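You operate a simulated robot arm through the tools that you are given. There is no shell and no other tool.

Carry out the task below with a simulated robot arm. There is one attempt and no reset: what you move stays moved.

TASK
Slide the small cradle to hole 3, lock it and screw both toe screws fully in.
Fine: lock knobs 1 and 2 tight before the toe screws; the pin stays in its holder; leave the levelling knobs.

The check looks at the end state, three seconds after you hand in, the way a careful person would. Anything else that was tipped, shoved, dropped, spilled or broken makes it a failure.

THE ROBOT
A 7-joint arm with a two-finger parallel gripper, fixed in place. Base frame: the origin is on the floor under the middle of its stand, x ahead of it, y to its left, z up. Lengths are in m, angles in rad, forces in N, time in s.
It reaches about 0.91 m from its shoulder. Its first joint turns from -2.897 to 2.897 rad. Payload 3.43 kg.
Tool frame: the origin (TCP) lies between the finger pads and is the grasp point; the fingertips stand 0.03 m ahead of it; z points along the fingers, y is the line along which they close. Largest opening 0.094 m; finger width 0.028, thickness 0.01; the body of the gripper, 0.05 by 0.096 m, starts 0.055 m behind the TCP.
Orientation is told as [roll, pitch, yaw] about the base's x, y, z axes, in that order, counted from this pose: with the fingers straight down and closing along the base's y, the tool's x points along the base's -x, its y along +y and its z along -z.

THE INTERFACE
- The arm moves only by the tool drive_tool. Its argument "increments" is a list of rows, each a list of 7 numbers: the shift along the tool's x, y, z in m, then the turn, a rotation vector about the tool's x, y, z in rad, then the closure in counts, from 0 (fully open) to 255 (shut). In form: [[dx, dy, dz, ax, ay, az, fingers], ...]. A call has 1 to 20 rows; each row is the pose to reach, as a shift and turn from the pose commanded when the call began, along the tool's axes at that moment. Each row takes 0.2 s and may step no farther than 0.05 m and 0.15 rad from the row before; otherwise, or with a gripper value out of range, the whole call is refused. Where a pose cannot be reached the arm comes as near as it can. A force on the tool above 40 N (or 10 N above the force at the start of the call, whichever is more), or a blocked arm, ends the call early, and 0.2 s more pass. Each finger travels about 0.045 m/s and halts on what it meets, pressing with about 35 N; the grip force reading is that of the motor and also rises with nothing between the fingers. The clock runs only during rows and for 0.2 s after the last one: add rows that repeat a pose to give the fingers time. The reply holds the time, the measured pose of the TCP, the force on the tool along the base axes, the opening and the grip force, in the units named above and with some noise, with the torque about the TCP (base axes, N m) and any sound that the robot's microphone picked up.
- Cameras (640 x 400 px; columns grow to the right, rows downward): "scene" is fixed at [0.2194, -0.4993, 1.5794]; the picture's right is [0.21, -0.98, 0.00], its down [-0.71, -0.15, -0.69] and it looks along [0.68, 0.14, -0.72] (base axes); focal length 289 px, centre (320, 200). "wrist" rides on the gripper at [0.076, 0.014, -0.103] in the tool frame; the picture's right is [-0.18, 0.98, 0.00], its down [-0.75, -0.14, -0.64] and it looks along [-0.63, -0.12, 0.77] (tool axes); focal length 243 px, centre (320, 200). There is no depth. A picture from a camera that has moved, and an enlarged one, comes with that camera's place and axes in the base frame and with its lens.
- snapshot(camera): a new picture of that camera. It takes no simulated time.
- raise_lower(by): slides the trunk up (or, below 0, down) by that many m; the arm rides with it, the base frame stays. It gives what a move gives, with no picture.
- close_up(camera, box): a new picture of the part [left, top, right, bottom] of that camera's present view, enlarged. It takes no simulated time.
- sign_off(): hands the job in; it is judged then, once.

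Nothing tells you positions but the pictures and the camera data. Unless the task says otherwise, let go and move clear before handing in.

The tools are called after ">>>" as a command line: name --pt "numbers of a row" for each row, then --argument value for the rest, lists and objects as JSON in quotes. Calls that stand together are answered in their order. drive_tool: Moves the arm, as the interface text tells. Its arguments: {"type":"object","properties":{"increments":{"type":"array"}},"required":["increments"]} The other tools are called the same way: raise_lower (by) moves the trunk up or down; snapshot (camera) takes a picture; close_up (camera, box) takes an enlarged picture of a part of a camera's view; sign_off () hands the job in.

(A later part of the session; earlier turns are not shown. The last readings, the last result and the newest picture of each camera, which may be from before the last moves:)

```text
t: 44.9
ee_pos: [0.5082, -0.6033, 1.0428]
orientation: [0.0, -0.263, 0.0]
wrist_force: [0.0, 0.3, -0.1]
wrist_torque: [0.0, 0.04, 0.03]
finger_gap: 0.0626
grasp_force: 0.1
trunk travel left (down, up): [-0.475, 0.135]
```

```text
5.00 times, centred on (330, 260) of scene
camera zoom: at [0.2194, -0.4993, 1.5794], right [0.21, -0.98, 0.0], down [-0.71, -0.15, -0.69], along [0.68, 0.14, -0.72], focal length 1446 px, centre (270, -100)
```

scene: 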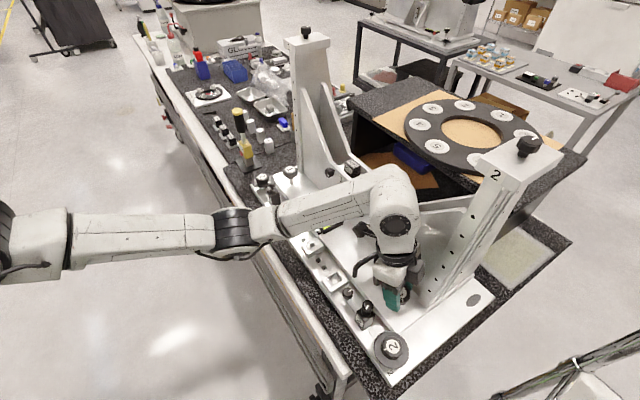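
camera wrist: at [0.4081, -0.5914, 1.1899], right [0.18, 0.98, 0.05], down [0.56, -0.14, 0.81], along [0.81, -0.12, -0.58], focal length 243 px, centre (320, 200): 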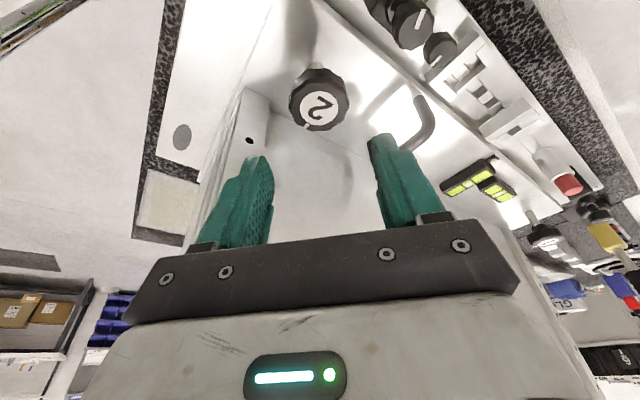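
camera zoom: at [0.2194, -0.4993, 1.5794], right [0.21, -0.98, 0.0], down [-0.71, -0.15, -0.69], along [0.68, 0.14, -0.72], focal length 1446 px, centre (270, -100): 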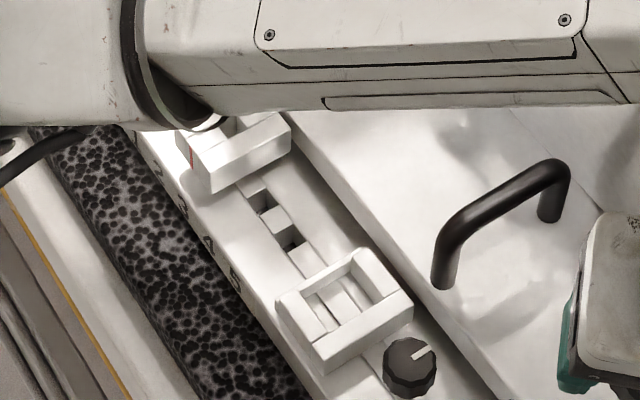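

The turning nudged the carriage about 4 mm along. I'll grip the knob where it is, then use the grip to bring the carriage back to 3 before turning further.

>>> drive_tool --pt "-0.0025 0.0025 0.0007 0 0 0 85" --pt "-0.0025 0.0025 0.0007 0 0 0 120" --pt "-0.0025 0.0025 0.0007 0 0 0 200" --pt "-0.0025 0.0025 0.0007 0 0 0 200" --pt "-0.0012 0.0012 0.0003 0 0 0 200" --pt "0 0 0 0 0 0 200" --pt "0.0003 -0.0003 0 0 0 0 200" --pt "0.0003 -0.0003 0 0 0 0 200"

>>> close_up --camera "wrist" --box '[220, 90, 420, 230]'

>>> close_up --camera "scene" --box '[290, 220, 370, 300]'

```text
t: 46.7
ee_pos: [0.509, -0.6032, 1.0423]
orientation: [0.0, -0.261, -0.002]
wrist_force: [5.7, 1.5, 0.2]
wrist_torque: [0.5, 0.29, -0.01]
finger_gap: 0.0431
grasp_force: 44.9
trunk travel left (down, up): [-0.475, 0.135]
```

```text
2.86 times, centred on (320, 160) of wrist
camera zoom: at [0.4083, -0.5895, 1.1226], right [0.18, 0.98, 0.05], down [0.56, -0.14, 0.81], along [0.81, -0.12, -0.58], focal length 693 px, centre (320, 314)
```

zoom: 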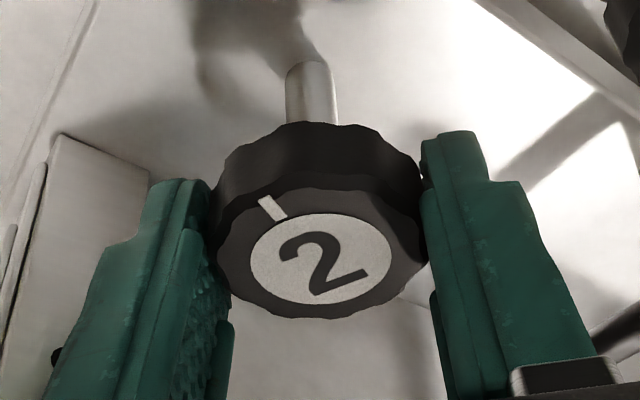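

```text
5.00 times, centred on (330, 260) of scene
camera zoom: at [0.2194, -0.4993, 1.5794], right [0.21, -0.98, 0.0], down [-0.71, -0.15, -0.69], along [0.68, 0.14, -0.72], focal length 1446 px, centre (270, -100)
```

zoom: 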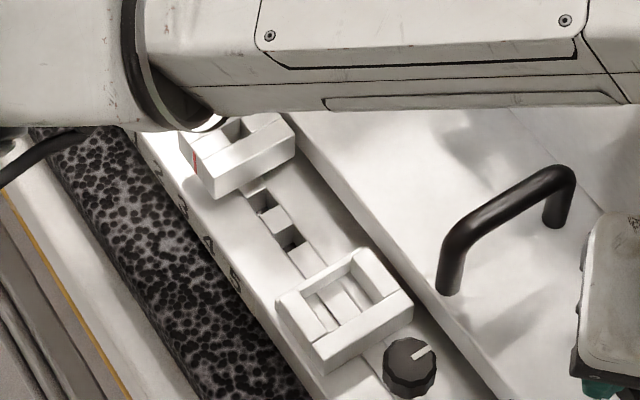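

Carriage is back on 3. Now another clockwise stroke with a corrected pivot.

>>> drive_tool --pt "0 0.0005 0 0.0375 0 0.1401 200" --pt "-0.0001 0.001 0 0.0751 0 0.2801 200" --pt "-0.0003 0.0015 0.0001 0.1126 0 0.4202 200" --pt "-0.0006 0.0019 0.0001 0.1501 0 0.5602 200" --pt "-0.0009 0.0023 0.0002 0.1876 0 0.7003 200" --pt "-0.0012 0.0027 0.0003 0.2252 0 0.8403 200" --pt "-0.0016 0.003 0.0004 0.2627 0 0.9804 200" --pt "-0.002 0.0032 0.0005 0.3002 0 1.1204 200" --pt "-0.0025 0.0034 0.0007 0.3377 0 1.2605 200" --pt "-0.003 0.0035 0.0008 0.3753 0 1.4006 200" --pt "-0.0035 0.0035 0.0009 0.4128 0 1.5406 200" --pt "-0.004 0.0034 0.0011 0.4503 0 1.6807 200" --pt "-0.0045 0.0033 0.0012 0.4878 0 1.8207 200" --pt "-0.0049 0.0031 0.0013 0.5253 0 1.9608 200" --pt "-0.0049 0.0031 0.0013 0.5253 0 1.9608 200"

>>> close_up --camera "wrist" --box '[220, 90, 420, 230]'

>>> close_up --camera "scene" --box '[290, 220, 370, 300]'

```text
t: 49.9
ee_pos: [0.5128, -0.6, 1.0426]
orientation: [-0.001, -0.262, -2.034]
wrist_force: [1.5, 0.0, 0.1]
wrist_torque: [-0.19, 0.04, -0.09]
finger_gap: 0.0434
grasp_force: 45.0
trunk travel left (down, up): [-0.475, 0.135]
```

```text
2.86 times, centred on (320, 160) of wrist
camera zoom: at [0.5701, -0.5179, 1.1225], right [0.8, -0.6, 0.05], down [-0.38, -0.44, 0.82], along [-0.47, -0.67, -0.58], focal length 693 px, centre (320, 314)
```

zoom: 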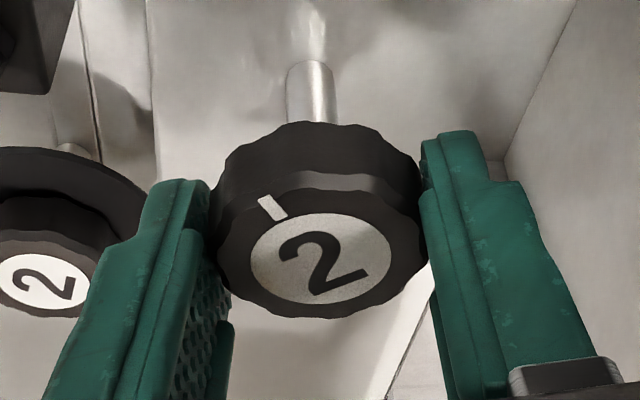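

```text
5.00 times, centred on (330, 260) of scene
camera zoom: at [0.2194, -0.4993, 1.5794], right [0.21, -0.98, 0.0], down [-0.71, -0.15, -0.69], along [0.68, 0.14, -0.72], focal length 1446 px, centre (270, -100)
```

zoom: 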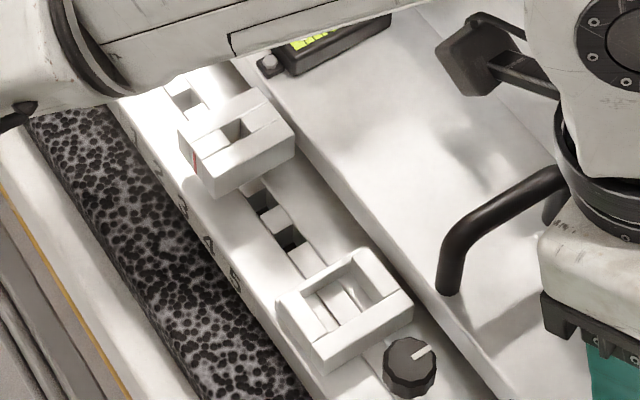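

The pivot is right now: no side load and the index holds on 3. Next stroke: open, swing back, regrip.

>>> drive_tool --pt "0 0 0 0 0 0 100" --pt "0 0 0 0 0 0 85" --pt "0 -0.0005 0 -0.0375 0 -0.1401 85" --pt "-0.0001 -0.001 0 -0.0751 0 -0.2801 85" --pt "-0.0003 -0.0015 0.0001 -0.1126 0 -0.4202 85" --pt "-0.0006 -0.0019 0.0001 -0.1501 0 -0.5602 85" --pt "-0.0009 -0.0023 0.0002 -0.1876 0 -0.7003 85" --pt "-0.0012 -0.0027 0.0003 -0.2252 0 -0.8403 85" --pt "-0.0016 -0.003 0.0004 -0.2627 0 -0.9804 85" --pt "-0.002 -0.0032 0.0005 -0.3002 0 -1.1204 85" --pt "-0.0025 -0.0034 0.0007 -0.3377 0 -1.2605 85" --pt "-0.003 -0.0035 0.0008 -0.3753 0 -1.4006 85" --pt "-0.0035 -0.0035 0.0009 -0.4128 0 -1.5406 85" --pt "-0.004 -0.0034 0.0011 -0.4503 0 -1.6807 85" --pt "-0.0045 -0.0033 0.0012 -0.4878 0 -1.8207 85" --pt "-0.0049 -0.0031 0.0013 -0.5253 0 -1.9608 85" --pt "-0.0049 -0.0031 0.0013 -0.5253 0 -1.9608 85" --pt "-0.0049 -0.0031 0.0013 -0.5253 0 -1.9608 150" --pt "-0.0049 -0.0031 0.0013 -0.5253 0 -1.9608 200" --pt "-0.0049 -0.0031 0.0013 -0.5253 0 -1.9608 200"

>>> close_up --camera "wrist" --box '[220, 90, 420, 230]'

>>> close_up --camera "scene" --box '[290, 220, 370, 300]'

```text
t: 54.1
ee_pos: [0.5074, -0.603, 1.0436]
orientation: [0.003, -0.261, 0.0]
wrist_force: [-1.1, 3.8, 0.9]
wrist_torque: [0.22, -0.02, 0.05]
finger_gap: 0.0436
grasp_force: 45.1
trunk travel left (down, up): [-0.475, 0.135]
```

```text
2.86 times, centred on (320, 160) of wrist
camera zoom: at [0.4079, -0.5894, 1.1228], right [0.18, 0.98, 0.05], down [0.56, -0.14, 0.81], along [0.81, -0.12, -0.58], focal length 693 px, centre (320, 314)
```

zoom: 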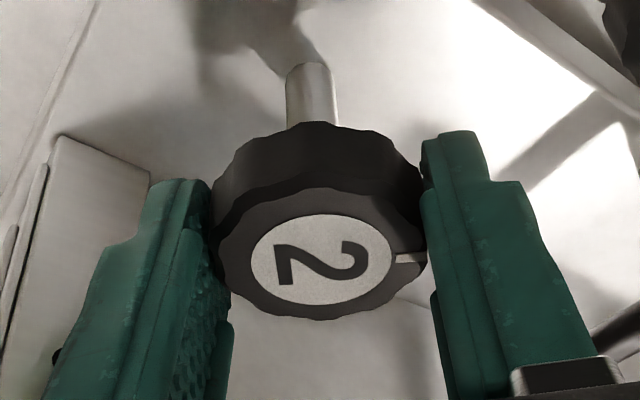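

```text
5.00 times, centred on (330, 260) of scene
camera zoom: at [0.2194, -0.4993, 1.5794], right [0.21, -0.98, 0.0], down [-0.71, -0.15, -0.69], along [0.68, 0.14, -0.72], focal length 1446 px, centre (270, -100)
```

zoom: 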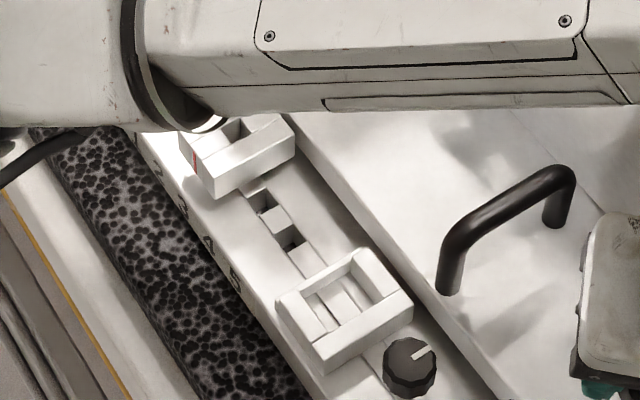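

Knob 2 regripped, tick has advanced and the index holds. Another clockwise stroke.

>>> drive_tool --pt "0 0.0005 0 0.0375 0 0.1401 200" --pt "-0.0001 0.001 0 0.0751 0 0.2801 200" --pt "-0.0003 0.0015 0.0001 0.1126 0 0.4202 200" --pt "-0.0006 0.0019 0.0001 0.1501 0 0.5602 200" --pt "-0.0009 0.0023 0.0002 0.1876 0 0.7003 200" --pt "-0.0012 0.0027 0.0003 0.2252 0 0.8403 200" --pt "-0.0016 0.003 0.0004 0.2627 0 0.9804 200" --pt "-0.002 0.0032 0.0005 0.3002 0 1.1204 200" --pt "-0.0025 0.0034 0.0007 0.3377 0 1.2605 200" --pt "-0.003 0.0035 0.0008 0.3753 0 1.4006 200" --pt "-0.0035 0.0035 0.0009 0.4128 0 1.5406 200" --pt "-0.004 0.0034 0.0011 0.4503 0 1.6807 200" --pt "-0.0045 0.0033 0.0012 0.4878 0 1.8207 200" --pt "-0.0049 0.0031 0.0013 0.5253 0 1.9608 200" --pt "-0.0049 0.0031 0.0013 0.5253 0 1.9608 200"

>>> close_up --camera "wrist" --box '[220, 90, 420, 230]'

>>> close_up --camera "scene" --box '[290, 220, 370, 300]'

```text
t: 57.3
ee_pos: [0.513, -0.6001, 1.0415]
orientation: [0.001, -0.261, -2.034]
wrist_force: [-1.1, 1.9, 1.1]
wrist_torque: [-0.06, 0.06, -0.08]
finger_gap: 0.0433
grasp_force: 45.0
trunk travel left (down, up): [-0.475, 0.135]
```

```text
2.86 times, centred on (320, 160) of wrist
camera zoom: at [0.5703, -0.5175, 1.1227], right [0.8, -0.6, 0.05], down [-0.38, -0.44, 0.82], along [-0.47, -0.67, -0.58], focal length 693 px, centre (320, 314)
```

zoom: 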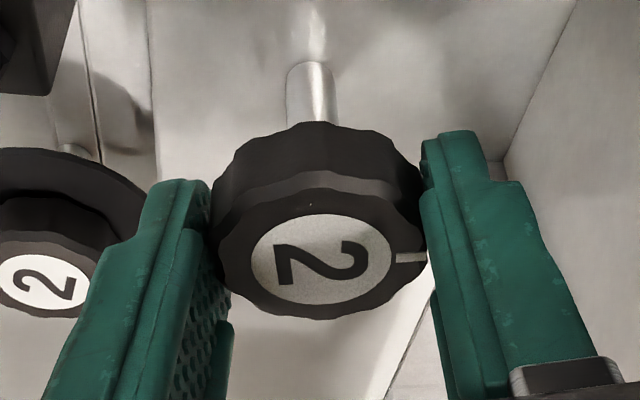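

```text
5.00 times, centred on (330, 260) of scene
camera zoom: at [0.2194, -0.4993, 1.5794], right [0.21, -0.98, 0.0], down [-0.71, -0.15, -0.69], along [0.68, 0.14, -0.72], focal length 1446 px, centre (270, -100)
```

zoom: 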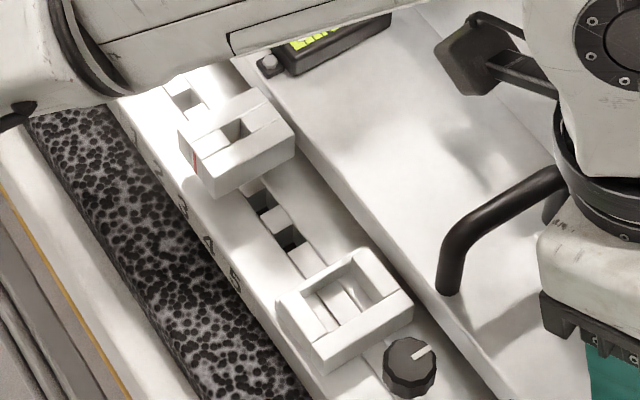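

Nearly one full turn on knob 2, still loose. Swing back and regrip again.

>>> drive_tool --pt "0 0 0 0 0 0 100" --pt "0 0 0 0 0 0 85" --pt "0 -0.0005 0 -0.0375 0 -0.1401 85" --pt "-0.0001 -0.001 0 -0.0751 0 -0.2801 85" --pt "-0.0003 -0.0015 0.0001 -0.1126 0 -0.4202 85" --pt "-0.0006 -0.0019 0.0001 -0.1501 0 -0.5602 85" --pt "-0.0009 -0.0023 0.0002 -0.1876 0 -0.7003 85" --pt "-0.0012 -0.0027 0.0003 -0.2252 0 -0.8403 85" --pt "-0.0016 -0.003 0.0004 -0.2627 0 -0.9804 85" --pt "-0.002 -0.0032 0.0005 -0.3002 0 -1.1204 85" --pt "-0.0025 -0.0034 0.0007 -0.3377 0 -1.2605 85" --pt "-0.003 -0.0035 0.0008 -0.3753 0 -1.4006 85" --pt "-0.0035 -0.0035 0.0009 -0.4128 0 -1.5406 85" --pt "-0.004 -0.0034 0.0011 -0.4503 0 -1.6807 85" --pt "-0.0045 -0.0033 0.0012 -0.4878 0 -1.8207 85" --pt "-0.0049 -0.0031 0.0013 -0.5253 0 -1.9608 85" --pt "-0.0049 -0.0031 0.0013 -0.5253 0 -1.9608 85" --pt "-0.0049 -0.0031 0.0013 -0.5253 0 -1.9608 150" --pt "-0.0049 -0.0031 0.0013 -0.5253 0 -1.9608 200" --pt "-0.0049 -0.0031 0.0013 -0.5253 0 -1.9608 200"

>>> close_up --camera "wrist" --box '[220, 90, 420, 230]'

```text
t: 61.5
ee_pos: [0.5075, -0.603, 1.0428]
orientation: [0.001, -0.261, 0.0]
wrist_force: [-1.3, 5.3, 0.4]
wrist_torque: [0.32, -0.12, 0.09]
finger_gap: 0.0433
grasp_force: 45.2
trunk travel left (down, up): [-0.475, 0.135]
```

```text
2.86 times, centred on (320, 160) of wrist
camera zoom: at [0.4081, -0.5895, 1.1228], right [0.18, 0.98, 0.05], down [0.56, -0.14, 0.81], along [0.81, -0.12, -0.58], focal length 693 px, centre (320, 314)
```

zoom: 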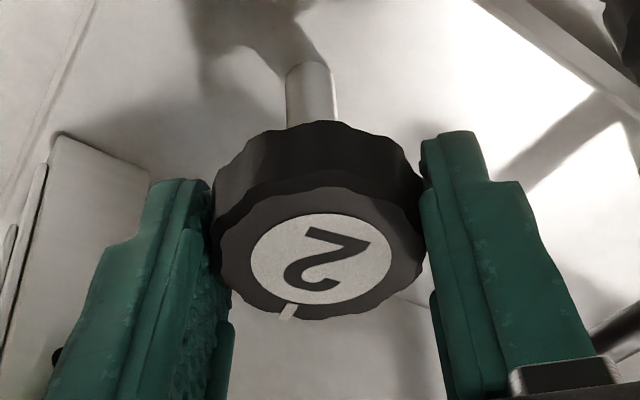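

One full turn done. Continuing clockwise on knob 2.

>>> drive_tool --pt "0 0.0005 0 0.0375 0 0.1401 200" --pt "-0.0001 0.001 0 0.0751 0 0.2801 200" --pt "-0.0003 0.0015 0.0001 0.1126 0 0.4202 200" --pt "-0.0006 0.0019 0.0001 0.1501 0 0.5602 200" --pt "-0.0009 0.0023 0.0002 0.1876 0 0.7003 200" --pt "-0.0012 0.0027 0.0003 0.2252 0 0.8403 200" --pt "-0.0016 0.003 0.0004 0.2627 0 0.9804 200" --pt "-0.002 0.0032 0.0005 0.3002 0 1.1204 200" --pt "-0.0025 0.0034 0.0007 0.3377 0 1.2605 200" --pt "-0.003 0.0035 0.0008 0.3753 0 1.4006 200" --pt "-0.0035 0.0035 0.0009 0.4128 0 1.5406 200" --pt "-0.004 0.0034 0.0011 0.4503 0 1.6807 200" --pt "-0.0045 0.0033 0.0012 0.4878 0 1.8207 200" --pt "-0.0049 0.0031 0.0013 0.5253 0 1.9608 200" --pt "-0.0049 0.0031 0.0013 0.5253 0 1.9608 200"

>>> close_up --camera "wrist" --box '[220, 90, 420, 230]'

>>> close_up --camera "scene" --box '[290, 220, 370, 300]'

```text
t: 64.7
ee_pos: [0.5129, -0.6006, 1.0432]
orientation: [-0.003, -0.263, -2.032]
wrist_force: [-2.0, 0.0, -0.6]
wrist_torque: [-0.09, 0.02, 0.85]
finger_gap: 0.0436
grasp_force: 45.1
trunk travel left (down, up): [-0.475, 0.135]
```

```text
2.86 times, centred on (320, 160) of wrist
camera zoom: at [0.5703, -0.5175, 1.1225], right [0.8, -0.6, 0.05], down [-0.38, -0.44, 0.82], along [-0.47, -0.67, -0.58], focal length 693 px, centre (320, 314)
```

zoom: 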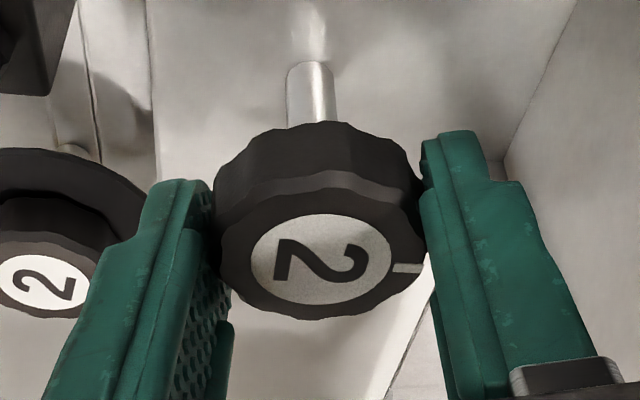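

```text
5.00 times, centred on (330, 260) of scene
camera zoom: at [0.2194, -0.4993, 1.5794], right [0.21, -0.98, 0.0], down [-0.71, -0.15, -0.69], along [0.68, 0.14, -0.72], focal length 1446 px, centre (270, -100)
```

zoom: 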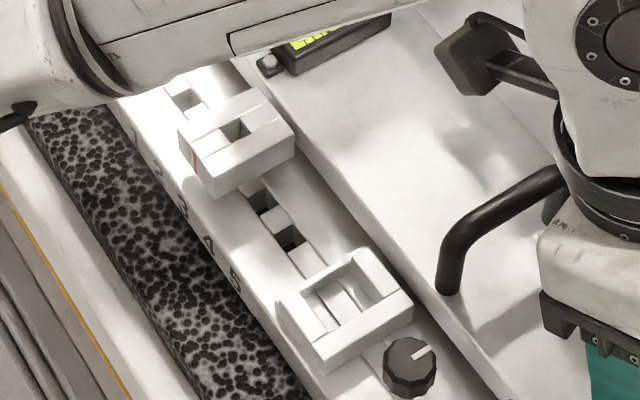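

Torque jumped to 0.85 N m and the knob slipped in the fingers after about one full turn: knob 2 is tight, with the index still on 3. I'll open, rise and look.

>>> drive_tool --pt "0 0 0 0 0 0 120" --pt "0 0 0 0 0 0 85" --pt "0 0 0 0 0 0 85" --pt "-0.009 0 -0.0338 0 0 0 85" --pt "-0.018 0 -0.0676 0 0 0 85" --pt "-0.0259 0 -0.0966 0 0 0 85" --pt "-0.0259 0 -0.0966 0 0 0 85"

>>> snapshot --camera "wrist"

>>> close_up --camera "scene" --box '[290, 220, 370, 300]'

>>> snapshot --camera "scene"

```text
t: 66.3
ee_pos: [0.5124, -0.6016, 1.1434]
orientation: [-0.001, -0.26, -2.03]
wrist_force: [-0.2, 0.3, -0.3]
wrist_torque: [0.02, -0.04, 0.0]
finger_gap: 0.0625
grasp_force: 0.0
trunk travel left (down, up): [-0.475, 0.135]
```

```text
taken
camera wrist: at [0.5701, -0.5182, 1.2227], right [0.8, -0.6, 0.05], down [-0.37, -0.44, 0.82], along [-0.47, -0.67, -0.58], focal length 243 px, centre (320, 200)
```

wrist: 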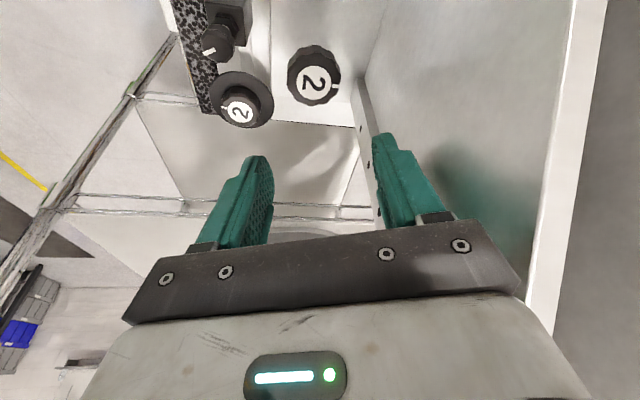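

```text
5.00 times, centred on (330, 260) of scene
camera zoom: at [0.2194, -0.4993, 1.5794], right [0.21, -0.98, 0.0], down [-0.71, -0.15, -0.69], along [0.68, 0.14, -0.72], focal length 1446 px, centre (270, -100)
```

zoom: 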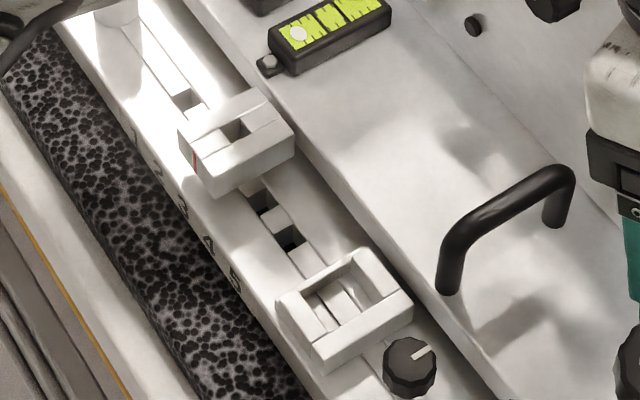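

```text
taken
```

scene: 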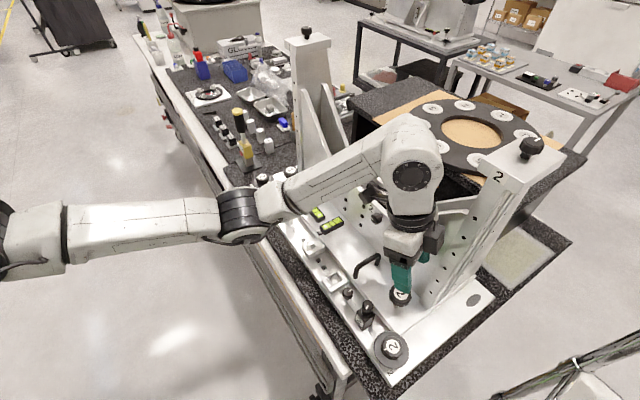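

Knob 2 is tight and the index sits on 3. One level bubble seems to have moved; I'll look at the levels.

>>> close_up --camera "scene" --box '[295, 190, 355, 250]'

>>> close_up --camera "scene" --box '[380, 260, 440, 320]'

```text
6.67 times, centred on (325, 220) of scene
camera zoom: at [0.2194, -0.4993, 1.5794], right [0.21, -0.98, 0.0], down [-0.71, -0.15, -0.69], along [0.68, 0.14, -0.72], focal length 1928 px, centre (287, 67)
```

zoom: 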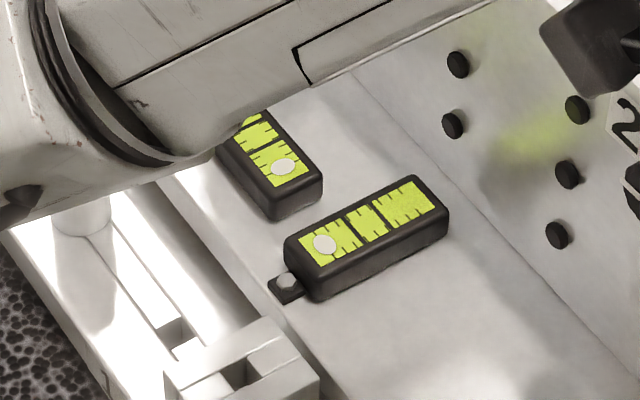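

```text
6.67 times, centred on (410, 290) of scene
camera zoom: at [0.2194, -0.4993, 1.5794], right [0.21, -0.98, 0.0], down [-0.71, -0.15, -0.69], along [0.68, 0.14, -0.72], focal length 1928 px, centre (-280, -400)
```

zoom: 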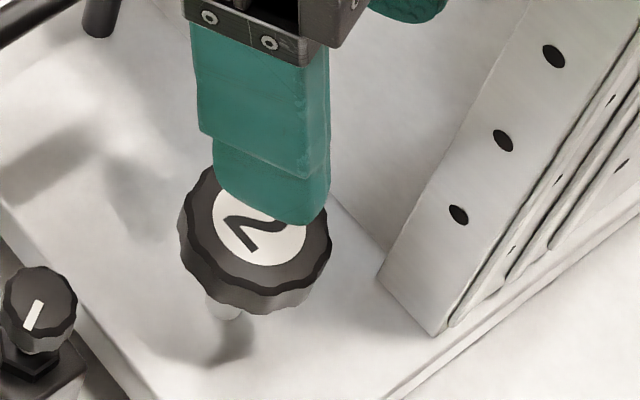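

The bubbles moved toward the knob 2 corner: turning that stud knob raised it, so the stud knobs are the levelling knobs and the disc knobs at the base ends must be the locks. I have to undo this: go back down and turn stud knob 2 counter-clockwise by the same amount until the bubbles centre and the tick is as it was.

>>> drive_tool --pt "0.009 0 0.0338 0 0 0 85" --pt "0.018 0 0.0676 0 0 0 85" --pt "0.0259 0 0.0966 0 0 0 85" --pt "0.0259 0 0.0966 0 0 0 85" --pt "0.0259 0 0.0966 0 0 0 150" --pt "0.0259 0 0.0966 0 0 0 200" --pt "0.0259 0 0.0966 0 0 0 200"

>>> close_up --camera "wrist" --box '[220, 90, 420, 230]'

>>> close_up --camera "scene" --box '[290, 220, 370, 300]'

```text
t: 67.9
ee_pos: [0.5121, -0.6011, 1.0423]
orientation: [-0.001, -0.262, -2.03]
wrist_force: [1.8, -1.9, -1.8]
wrist_torque: [-0.61, -0.2, 0.11]
finger_gap: 0.0438
grasp_force: 45.0
trunk travel left (down, up): [-0.475, 0.135]
```

```text
2.86 times, centred on (320, 160) of wrist
camera zoom: at [0.5697, -0.5179, 1.1226], right [0.8, -0.6, 0.05], down [-0.38, -0.44, 0.82], along [-0.46, -0.67, -0.58], focal length 693 px, centre (320, 314)
```

zoom: 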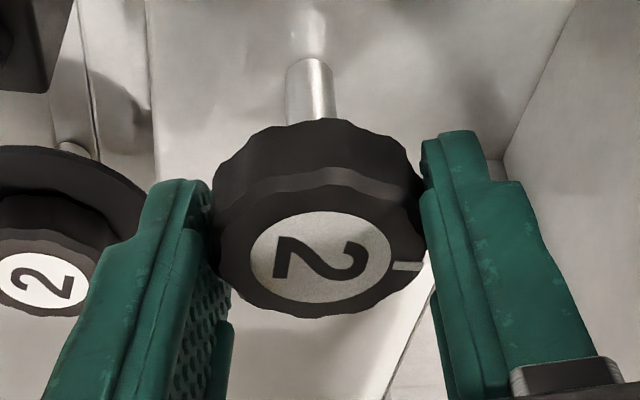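

```text
5.00 times, centred on (330, 260) of scene
camera zoom: at [0.2194, -0.4993, 1.5794], right [0.21, -0.98, 0.0], down [-0.71, -0.15, -0.69], along [0.68, 0.14, -0.72], focal length 1446 px, centre (270, -100)
```

zoom: 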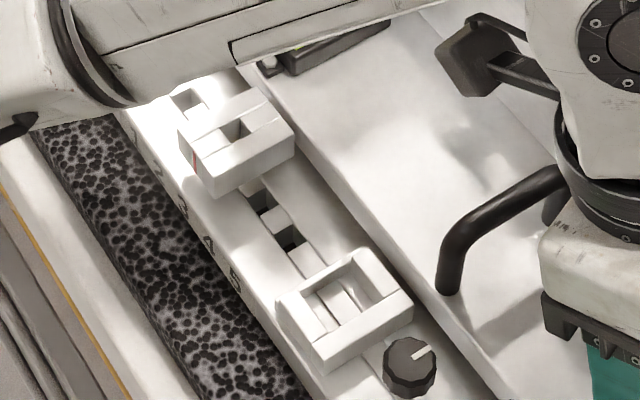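

Gripped again, index steady. Turning counter-clockwise one stroke.

>>> drive_tool --pt "0 -0.0005 0 -0.0375 0 -0.1401 200" --pt "-0.0001 -0.001 0 -0.0751 0 -0.2801 200" --pt "-0.0003 -0.0015 0.0001 -0.1126 0 -0.4202 200" --pt "-0.0006 -0.0019 0.0001 -0.1501 0 -0.5602 200" --pt "-0.0009 -0.0023 0.0002 -0.1876 0 -0.7003 200" --pt "-0.0012 -0.0027 0.0003 -0.2252 0 -0.8403 200" --pt "-0.0016 -0.003 0.0004 -0.2627 0 -0.9804 200" --pt "-0.002 -0.0032 0.0005 -0.3002 0 -1.1204 200" --pt "-0.0025 -0.0034 0.0007 -0.3377 0 -1.2605 200" --pt "-0.003 -0.0035 0.0008 -0.3753 0 -1.4006 200" --pt "-0.0035 -0.0035 0.0009 -0.4128 0 -1.5406 200" --pt "-0.004 -0.0034 0.0011 -0.4503 0 -1.6807 200" --pt "-0.0045 -0.0033 0.0012 -0.4878 0 -1.8207 200" --pt "-0.0049 -0.0031 0.0013 -0.5253 0 -1.9608 200" --pt "-0.0049 -0.0031 0.0013 -0.5253 0 -1.9608 200"

>>> close_up --camera "wrist" --box '[220, 90, 420, 230]'

>>> close_up --camera "scene" --box '[290, 220, 370, 300]'

```text
t: 71.1
ee_pos: [0.5093, -0.6033, 1.0428]
orientation: [0.001, -0.262, 0.002]
wrist_force: [8.2, 3.5, 0.4]
wrist_torque: [0.3, 0.18, 0.03]
finger_gap: 0.0434
grasp_force: 45.0
trunk travel left (down, up): [-0.475, 0.135]
```

```text
2.86 times, centred on (320, 160) of wrist
camera zoom: at [0.4087, -0.5898, 1.1228], right [0.18, 0.98, 0.05], down [0.56, -0.14, 0.81], along [0.81, -0.12, -0.58], focal length 693 px, centre (320, 314)
```

zoom: 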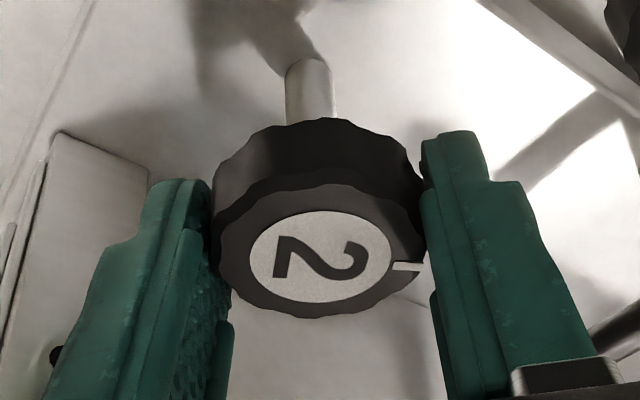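

```text
5.00 times, centred on (330, 260) of scene
camera zoom: at [0.2194, -0.4993, 1.5794], right [0.21, -0.98, 0.0], down [-0.71, -0.15, -0.69], along [0.68, 0.14, -0.72], focal length 1446 px, centre (270, -100)
```

zoom: 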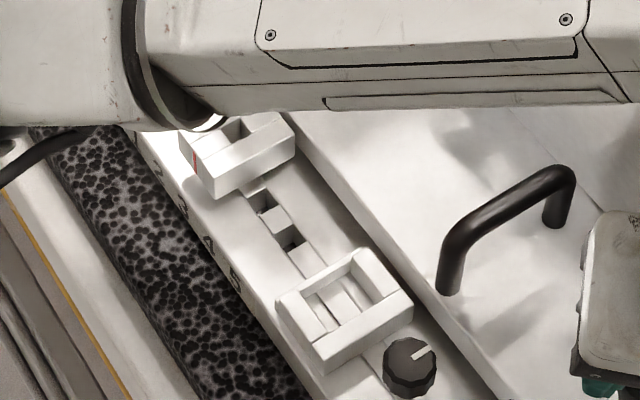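

It turns back cleanly. Open, swing clockwise to the start of the stroke, regrip.

>>> drive_tool --pt "0 0 0 0 0 0 100" --pt "0 0 0 0 0 0 85" --pt "0 0.0005 0 0.0375 0 0.1401 85" --pt "-0.0001 0.001 0 0.0751 0 0.2801 85" --pt "-0.0003 0.0015 0.0001 0.1126 0 0.4202 85" --pt "-0.0006 0.0019 0.0001 0.1501 0 0.5602 85" --pt "-0.0009 0.0023 0.0002 0.1876 0 0.7003 85" --pt "-0.0012 0.0027 0.0003 0.2252 0 0.8403 85" --pt "-0.0016 0.003 0.0004 0.2627 0 0.9804 85" --pt "-0.002 0.0032 0.0005 0.3002 0 1.1204 85" --pt "-0.0025 0.0034 0.0007 0.3377 0 1.2605 85" --pt "-0.003 0.0035 0.0008 0.3753 0 1.4006 85" --pt "-0.0035 0.0035 0.0009 0.4128 0 1.5406 85" --pt "-0.004 0.0034 0.0011 0.4503 0 1.6807 85" --pt "-0.0045 0.0033 0.0012 0.4878 0 1.8207 85" --pt "-0.0049 0.0031 0.0013 0.5253 0 1.9608 85" --pt "-0.0049 0.0031 0.0013 0.5253 0 1.9608 85" --pt "-0.0049 0.0031 0.0013 0.5253 0 1.9608 150" --pt "-0.0049 0.0031 0.0013 0.5253 0 1.9608 200" --pt "-0.0049 0.0031 0.0013 0.5253 0 1.9608 200"

>>> close_up --camera "wrist" --box '[220, 90, 420, 230]'

>>> close_up --camera "scene" --box '[290, 220, 370, 300]'

```text
t: 75.3
ee_pos: [0.513, -0.6006, 1.0425]
orientation: [-0.002, -0.261, -2.032]
wrist_force: [-3.7, 2.7, 0.3]
wrist_torque: [0.21, 0.03, -0.05]
finger_gap: 0.0433
grasp_force: 44.9
trunk travel left (down, up): [-0.475, 0.135]
```

```text
2.86 times, centred on (320, 160) of wrist
camera zoom: at [0.5701, -0.5176, 1.1228], right [0.8, -0.6, 0.05], down [-0.38, -0.44, 0.81], along [-0.47, -0.67, -0.58], focal length 693 px, centre (320, 314)
```

zoom: 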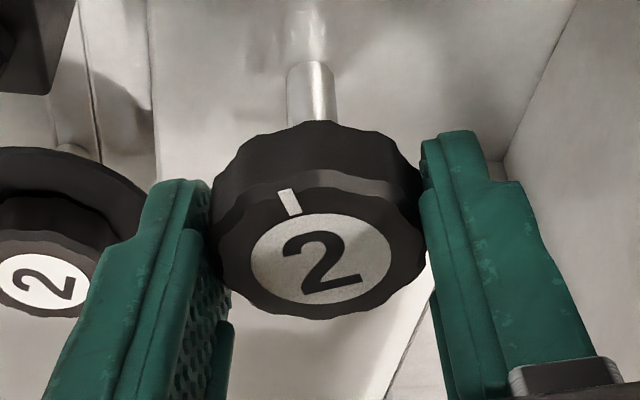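

```text
5.00 times, centred on (330, 260) of scene
camera zoom: at [0.2194, -0.4993, 1.5794], right [0.21, -0.98, 0.0], down [-0.71, -0.15, -0.69], along [0.68, 0.14, -0.72], focal length 1446 px, centre (270, -100)
```

zoom: 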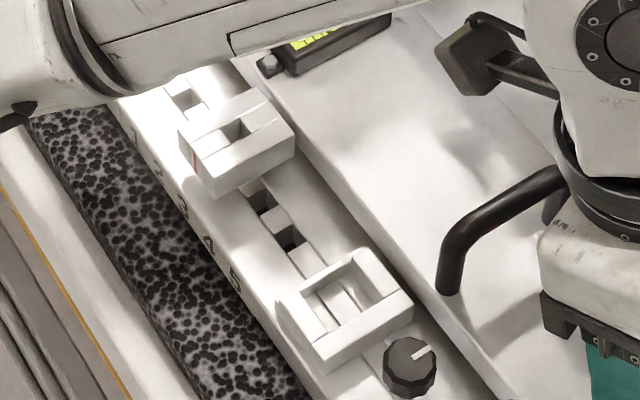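

Second counter-clockwise stroke on stud knob 2.

>>> drive_tool --pt "0 -0.0005 0 -0.0375 0 -0.1401 200" --pt "-0.0001 -0.001 0 -0.0751 0 -0.2801 200" --pt "-0.0003 -0.0015 0.0001 -0.1126 0 -0.4202 200" --pt "-0.0006 -0.0019 0.0001 -0.1501 0 -0.5602 200" --pt "-0.0009 -0.0023 0.0002 -0.1876 0 -0.7003 200" --pt "-0.0012 -0.0027 0.0003 -0.2252 0 -0.8403 200" --pt "-0.0016 -0.003 0.0004 -0.2627 0 -0.9804 200" --pt "-0.002 -0.0032 0.0005 -0.3002 0 -1.1204 200" --pt "-0.0025 -0.0034 0.0007 -0.3377 0 -1.2605 200" --pt "-0.003 -0.0035 0.0008 -0.3753 0 -1.4006 200" --pt "-0.0035 -0.0035 0.0009 -0.4128 0 -1.5406 200" --pt "-0.004 -0.0034 0.0011 -0.4503 0 -1.6807 200" --pt "-0.0045 -0.0033 0.0012 -0.4878 0 -1.8207 200" --pt "-0.0049 -0.0031 0.0013 -0.5253 0 -1.9608 200" --pt "-0.0049 -0.0031 0.0013 -0.5253 0 -1.9608 200"

>>> drive_tool --pt "0 0 0 0 0 0 100" --pt "0 0 0 0 0 0 85" --pt "0 0.0005 0 0.0375 0 0.1401 85" --pt "-0.0001 0.001 0 0.0751 0 0.2801 85" --pt "-0.0003 0.0015 0.0001 0.1126 0 0.4202 85" --pt "-0.0006 0.0019 0.0001 0.1501 0 0.5602 85" --pt "-0.0009 0.0023 0.0002 0.1876 0 0.7003 85" --pt "-0.0012 0.0027 0.0003 0.2252 0 0.8403 85" --pt "-0.0016 0.003 0.0004 0.2627 0 0.9804 85" --pt "-0.002 0.0032 0.0005 0.3002 0 1.1204 85" --pt "-0.0025 0.0034 0.0007 0.3377 0 1.2605 85" --pt "-0.003 0.0035 0.0008 0.3753 0 1.4006 85" --pt "-0.0035 0.0035 0.0009 0.4128 0 1.5406 85" --pt "-0.004 0.0034 0.0011 0.4503 0 1.6807 85" --pt "-0.0045 0.0033 0.0012 0.4878 0 1.8207 85" --pt "-0.0049 0.0031 0.0013 0.5253 0 1.9608 85" --pt "-0.0049 0.0031 0.0013 0.5253 0 1.9608 85" --pt "-0.0049 0.0031 0.0013 0.5253 0 1.9608 150" --pt "-0.0049 0.0031 0.0013 0.5253 0 1.9608 200" --pt "-0.0049 0.0031 0.0013 0.5253 0 1.9608 200"

>>> close_up --camera "wrist" --box '[220, 90, 420, 230]'

>>> close_up --camera "scene" --box '[290, 190, 370, 300]'

```text
t: 78.5
ee_pos: [0.5082, -0.6036, 1.0425]
orientation: [0.001, -0.261, 0.0]
wrist_force: [-0.2, 9.0, -1.6]
wrist_torque: [0.35, 0.21, 0.08]
finger_gap: 0.0436
grasp_force: 44.9
trunk travel left (down, up): [-0.475, 0.135]
```

```text
t: 82.7
ee_pos: [0.5135, -0.6008, 1.0429]
orientation: [-0.002, -0.263, -2.031]
wrist_force: [-3.6, 4.5, 0.1]
wrist_torque: [0.24, 0.01, -0.08]
finger_gap: 0.0435
grasp_force: 44.6
trunk travel left (down, up): [-0.475, 0.135]
```

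```text
2.86 times, centred on (320, 160) of wrist
camera zoom: at [0.57, -0.5178, 1.1227], right [0.8, -0.6, 0.05], down [-0.38, -0.44, 0.81], along [-0.47, -0.67, -0.58], focal length 693 px, centre (320, 314)
```

zoom: 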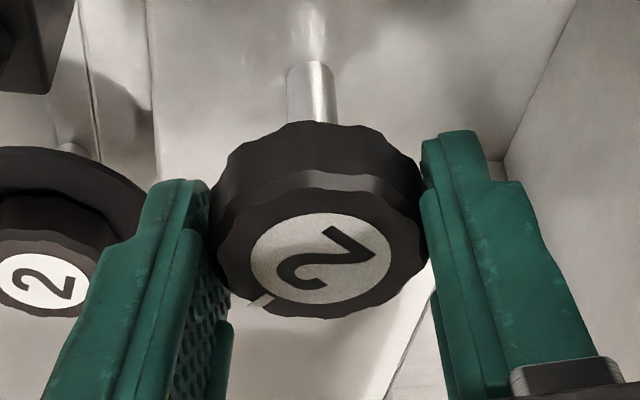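

```text
3.64 times, centred on (330, 245) of scene
camera zoom: at [0.2194, -0.4993, 1.5794], right [0.21, -0.98, 0.0], down [-0.71, -0.15, -0.69], along [0.68, 0.14, -0.72], focal length 1052 px, centre (284, 36)
```

zoom: 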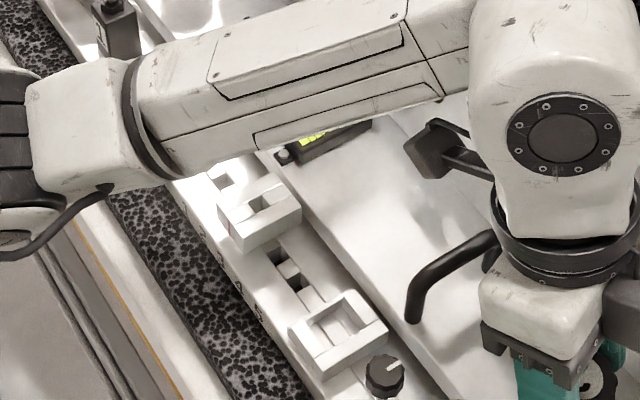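

Third counter-clockwise stroke, then compare the tick with the original picture.

>>> drive_tool --pt "0 -0.0005 0 -0.0375 0 -0.1401 200" --pt "-0.0001 -0.001 0 -0.0751 0 -0.2801 200" --pt "-0.0003 -0.0015 0.0001 -0.1126 0 -0.4202 200" --pt "-0.0006 -0.0019 0.0001 -0.1501 0 -0.5602 200" --pt "-0.0009 -0.0023 0.0002 -0.1876 0 -0.7003 200" --pt "-0.0012 -0.0027 0.0003 -0.2252 0 -0.8403 200" --pt "-0.0016 -0.003 0.0004 -0.2627 0 -0.9804 200" --pt "-0.002 -0.0032 0.0005 -0.3002 0 -1.1204 200" --pt "-0.0025 -0.0034 0.0007 -0.3377 0 -1.2605 200" --pt "-0.003 -0.0035 0.0008 -0.3753 0 -1.4006 200" --pt "-0.0035 -0.0035 0.0009 -0.4128 0 -1.5406 200" --pt "-0.004 -0.0034 0.0011 -0.4503 0 -1.6807 200" --pt "-0.0045 -0.0033 0.0012 -0.4878 0 -1.8207 200" --pt "-0.0049 -0.0031 0.0013 -0.5253 0 -1.9608 200" --pt "-0.0049 -0.0031 0.0013 -0.5253 0 -1.9608 200"

>>> close_up --camera "wrist" --box '[220, 90, 420, 230]'

>>> close_up --camera "scene" --box '[290, 220, 370, 300]'

```text
t: 85.9
ee_pos: [0.5084, -0.6035, 1.0429]
orientation: [0.001, -0.261, 0.002]
wrist_force: [0.4, 10.7, -3.5]
wrist_torque: [0.2, 0.25, 0.1]
finger_gap: 0.0435
grasp_force: 44.9
trunk travel left (down, up): [-0.475, 0.135]
```

```text
2.86 times, centred on (320, 160) of wrist
camera zoom: at [0.4084, -0.5897, 1.1228], right [0.18, 0.98, 0.05], down [0.56, -0.14, 0.81], along [0.81, -0.12, -0.58], focal length 693 px, centre (320, 314)
```

zoom: 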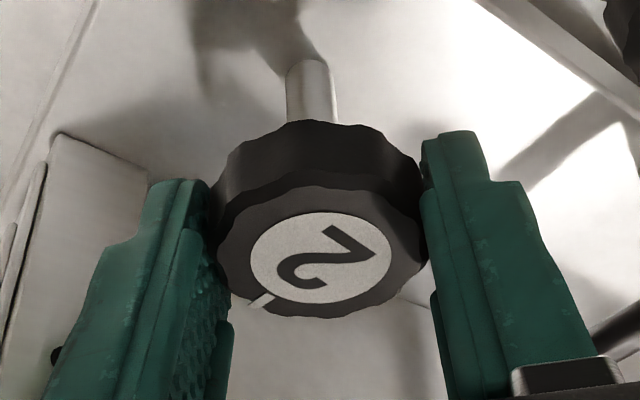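

```text
5.00 times, centred on (330, 260) of scene
camera zoom: at [0.2194, -0.4993, 1.5794], right [0.21, -0.98, 0.0], down [-0.71, -0.15, -0.69], along [0.68, 0.14, -0.72], focal length 1446 px, centre (270, -100)
```

zoom: 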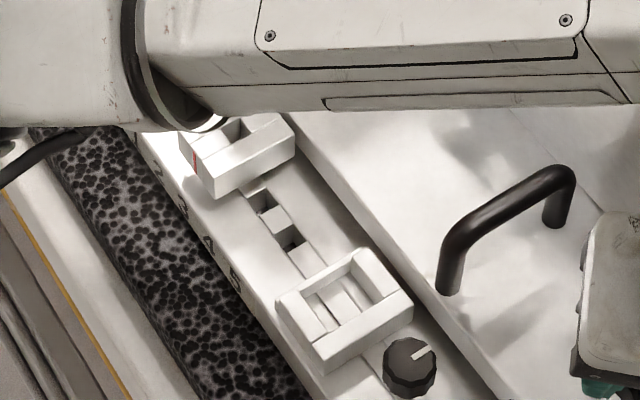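

The tick is about 8° clockwise of its original place. I'll turn back that last bit and compare.

>>> drive_tool --pt "0 -0.0003 0 -0.0181 0 -0.0676 200" --pt "0 -0.0005 0 -0.0362 0 -0.1352 200" --pt "0 -0.0005 0 -0.0362 0 -0.1352 200"

>>> drive_tool --pt "0 0 0 0 0 0 100" --pt "0 0 0 0 0 0 85" --pt "0 0.0005 0 0.0362 0 0.1352 85" --pt "0 0.0005 0 0.0362 0 0.1352 85"

>>> close_up --camera "wrist" --box '[220, 90, 420, 230]'

>>> close_up --camera "scene" --box '[290, 220, 370, 300]'

```text
t: 86.7
ee_pos: [0.5081, -0.6035, 1.0429]
orientation: [0.001, -0.262, 0.139]
wrist_force: [-0.3, 14.6, -3.7]
wrist_torque: [0.08, -0.06, 0.09]
finger_gap: 0.0434
grasp_force: 44.4
trunk travel left (down, up): [-0.475, 0.135]
```

```text
t: 87.7
ee_pos: [0.5082, -0.6037, 1.0429]
orientation: [0.001, -0.263, -0.001]
wrist_force: [0.0, -0.3, 0.7]
wrist_torque: [0.01, 0.03, -0.01]
finger_gap: 0.0628
grasp_force: 0.1
trunk travel left (down, up): [-0.475, 0.135]
```

```text
2.86 times, centred on (320, 160) of wrist
camera zoom: at [0.408, -0.59, 1.1229], right [0.18, 0.98, 0.05], down [0.56, -0.14, 0.81], along [0.81, -0.12, -0.58], focal length 693 px, centre (320, 314)
```

zoom: 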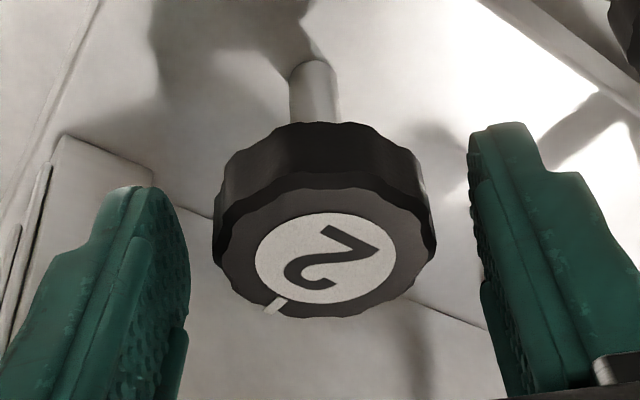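

```text
5.00 times, centred on (330, 260) of scene
camera zoom: at [0.2194, -0.4993, 1.5794], right [0.21, -0.98, 0.0], down [-0.71, -0.15, -0.69], along [0.68, 0.14, -0.72], focal length 1446 px, centre (270, -100)
```

zoom: 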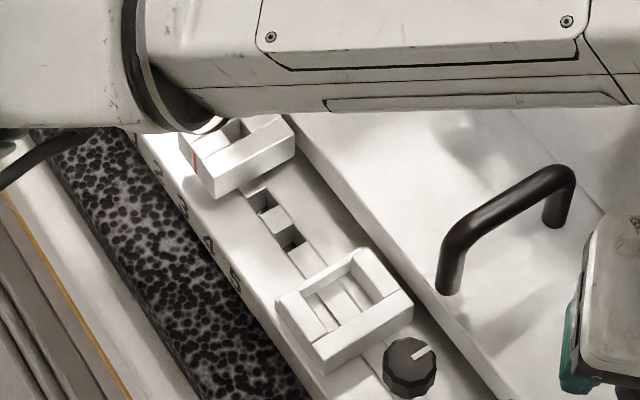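

The tick matches the original to within about 2°. I'll rise, pull back and check the bubbles.

>>> drive_tool --pt "-0.009 0 -0.0338 0 0 0 85" --pt "-0.018 0 -0.0676 0 0 0 85" --pt "-0.0259 0 -0.0966 0 0 0 85" --pt "0.0127 0 -0.107 0 0.131 0 85" --pt "0.0513 0 -0.117 0 0.262 0 85" --pt "0.09 0 -0.128 0 0.262 0 85" --pt "0.12 0 -0.136 0 0.262 0 85" --pt "0.12 0 -0.136 0 0.262 0 85"

>>> close_up --camera "scene" --box '[295, 190, 355, 250]'

>>> snapshot --camera "scene"

>>> snapshot --camera "wrist"

```text
t: 89.5
ee_pos: [0.3562, -0.6037, 1.1424]
orientation: [0.002, 0.0, 0.0]
wrist_force: [0.5, -0.8, 0.0]
wrist_torque: [-0.02, -0.04, 0.0]
finger_gap: 0.0623
grasp_force: 0.0
trunk travel left (down, up): [-0.475, 0.135]
```

```text
6.67 times, centred on (325, 220) of scene
camera zoom: at [0.2194, -0.4993, 1.5794], right [0.21, -0.98, 0.0], down [-0.71, -0.15, -0.69], along [0.68, 0.14, -0.72], focal length 1928 px, centre (287, 67)
```

zoom: 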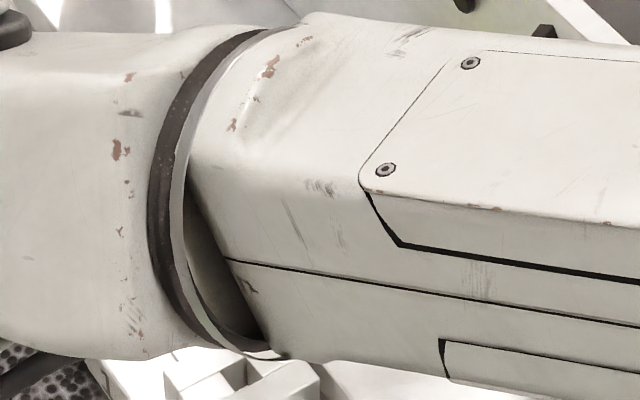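

```text
taken
```

scene: 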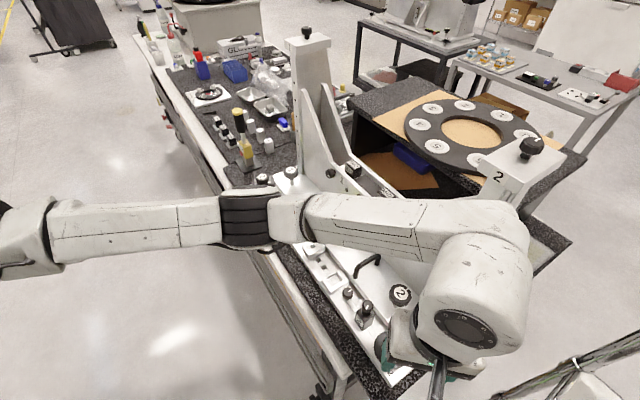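

```text
taken
camera wrist: at [0.2805, -0.5908, 1.2461], right [0.18, 0.98, 0.0], down [0.75, -0.14, 0.64], along [0.63, -0.12, -0.77], focal length 243 px, centre (320, 200)
```

wrist: 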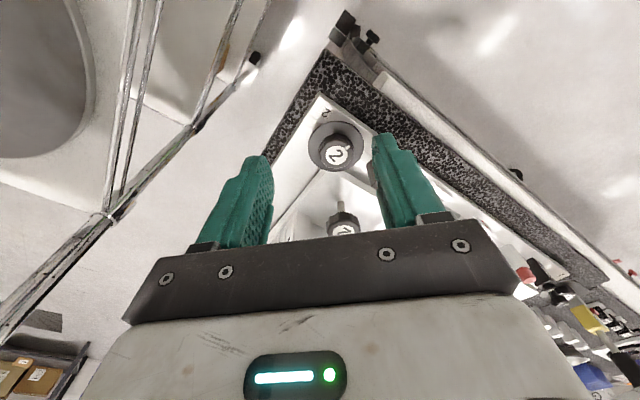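

The forearm hides the levels; I'll swing clear toward the robot's left.

>>> drive_tool --pt "0 0.03 -0.03 0 0 0 85" --pt "0 0.075 -0.06 0 0 0 85" --pt "0 0.12 -0.07 0 0 0 85" --pt "0 0.165 -0.07 0 0 0 85" --pt "0 0.21 -0.07 0 0 0 85" --pt "0 0.255 -0.07 0 0 0 85" --pt "0 0.3 -0.07 0 0 0 85" --pt "0 0.34 -0.07 0 0 0 85" --pt "0 0.34 -0.07 0 0 0 85"

>>> close_up --camera "scene" --box '[295, 190, 355, 250]'

>>> close_up --camera "scene" --box '[330, 260, 420, 380]'

>>> close_up --camera "scene" --box '[290, 220, 370, 300]'

```text
refused: row 2 steps farther than a row can; nothing moved
```

```text
6.67 times, centred on (325, 220) of scene
camera zoom: at [0.2194, -0.4993, 1.5794], right [0.21, -0.98, 0.0], down [-0.71, -0.15, -0.69], along [0.68, 0.14, -0.72], focal length 1928 px, centre (287, 67)
```

zoom: 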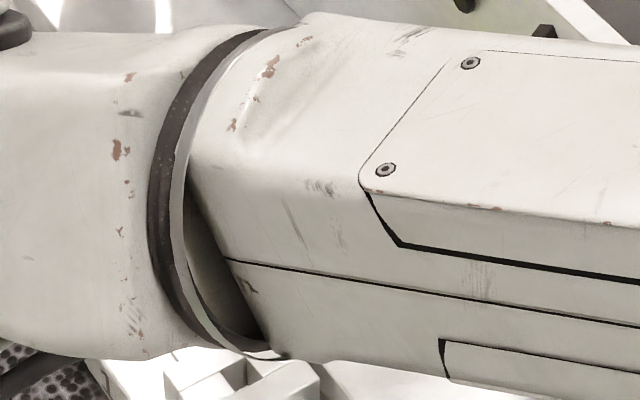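

```text
3.33 times, centred on (375, 320) of scene
camera zoom: at [0.2194, -0.4993, 1.5794], right [0.21, -0.98, 0.0], down [-0.71, -0.15, -0.69], along [0.68, 0.14, -0.72], focal length 964 px, centre (137, -200)
```

zoom: 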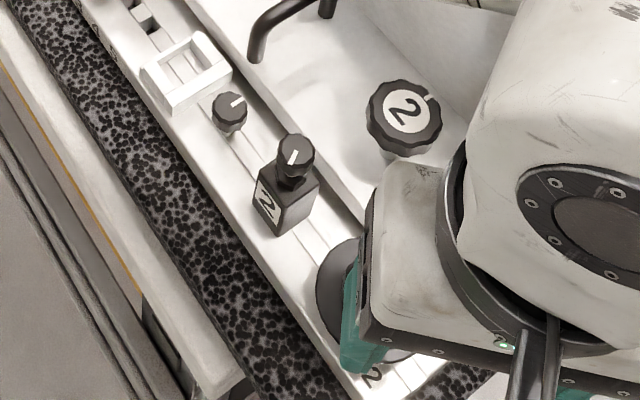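

```text
5.00 times, centred on (330, 260) of scene
camera zoom: at [0.2194, -0.4993, 1.5794], right [0.21, -0.98, 0.0], down [-0.71, -0.15, -0.69], along [0.68, 0.14, -0.72], focal length 1446 px, centre (270, -100)
```

zoom: 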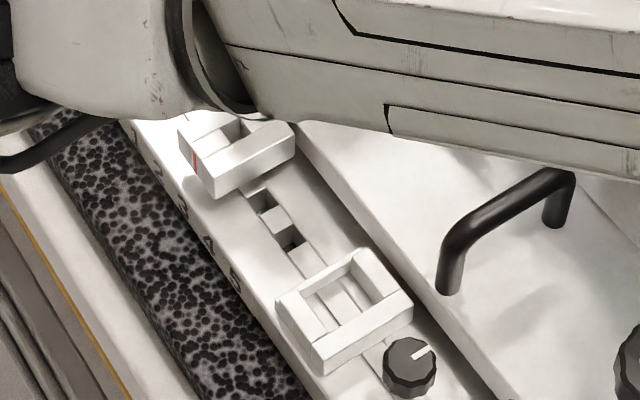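

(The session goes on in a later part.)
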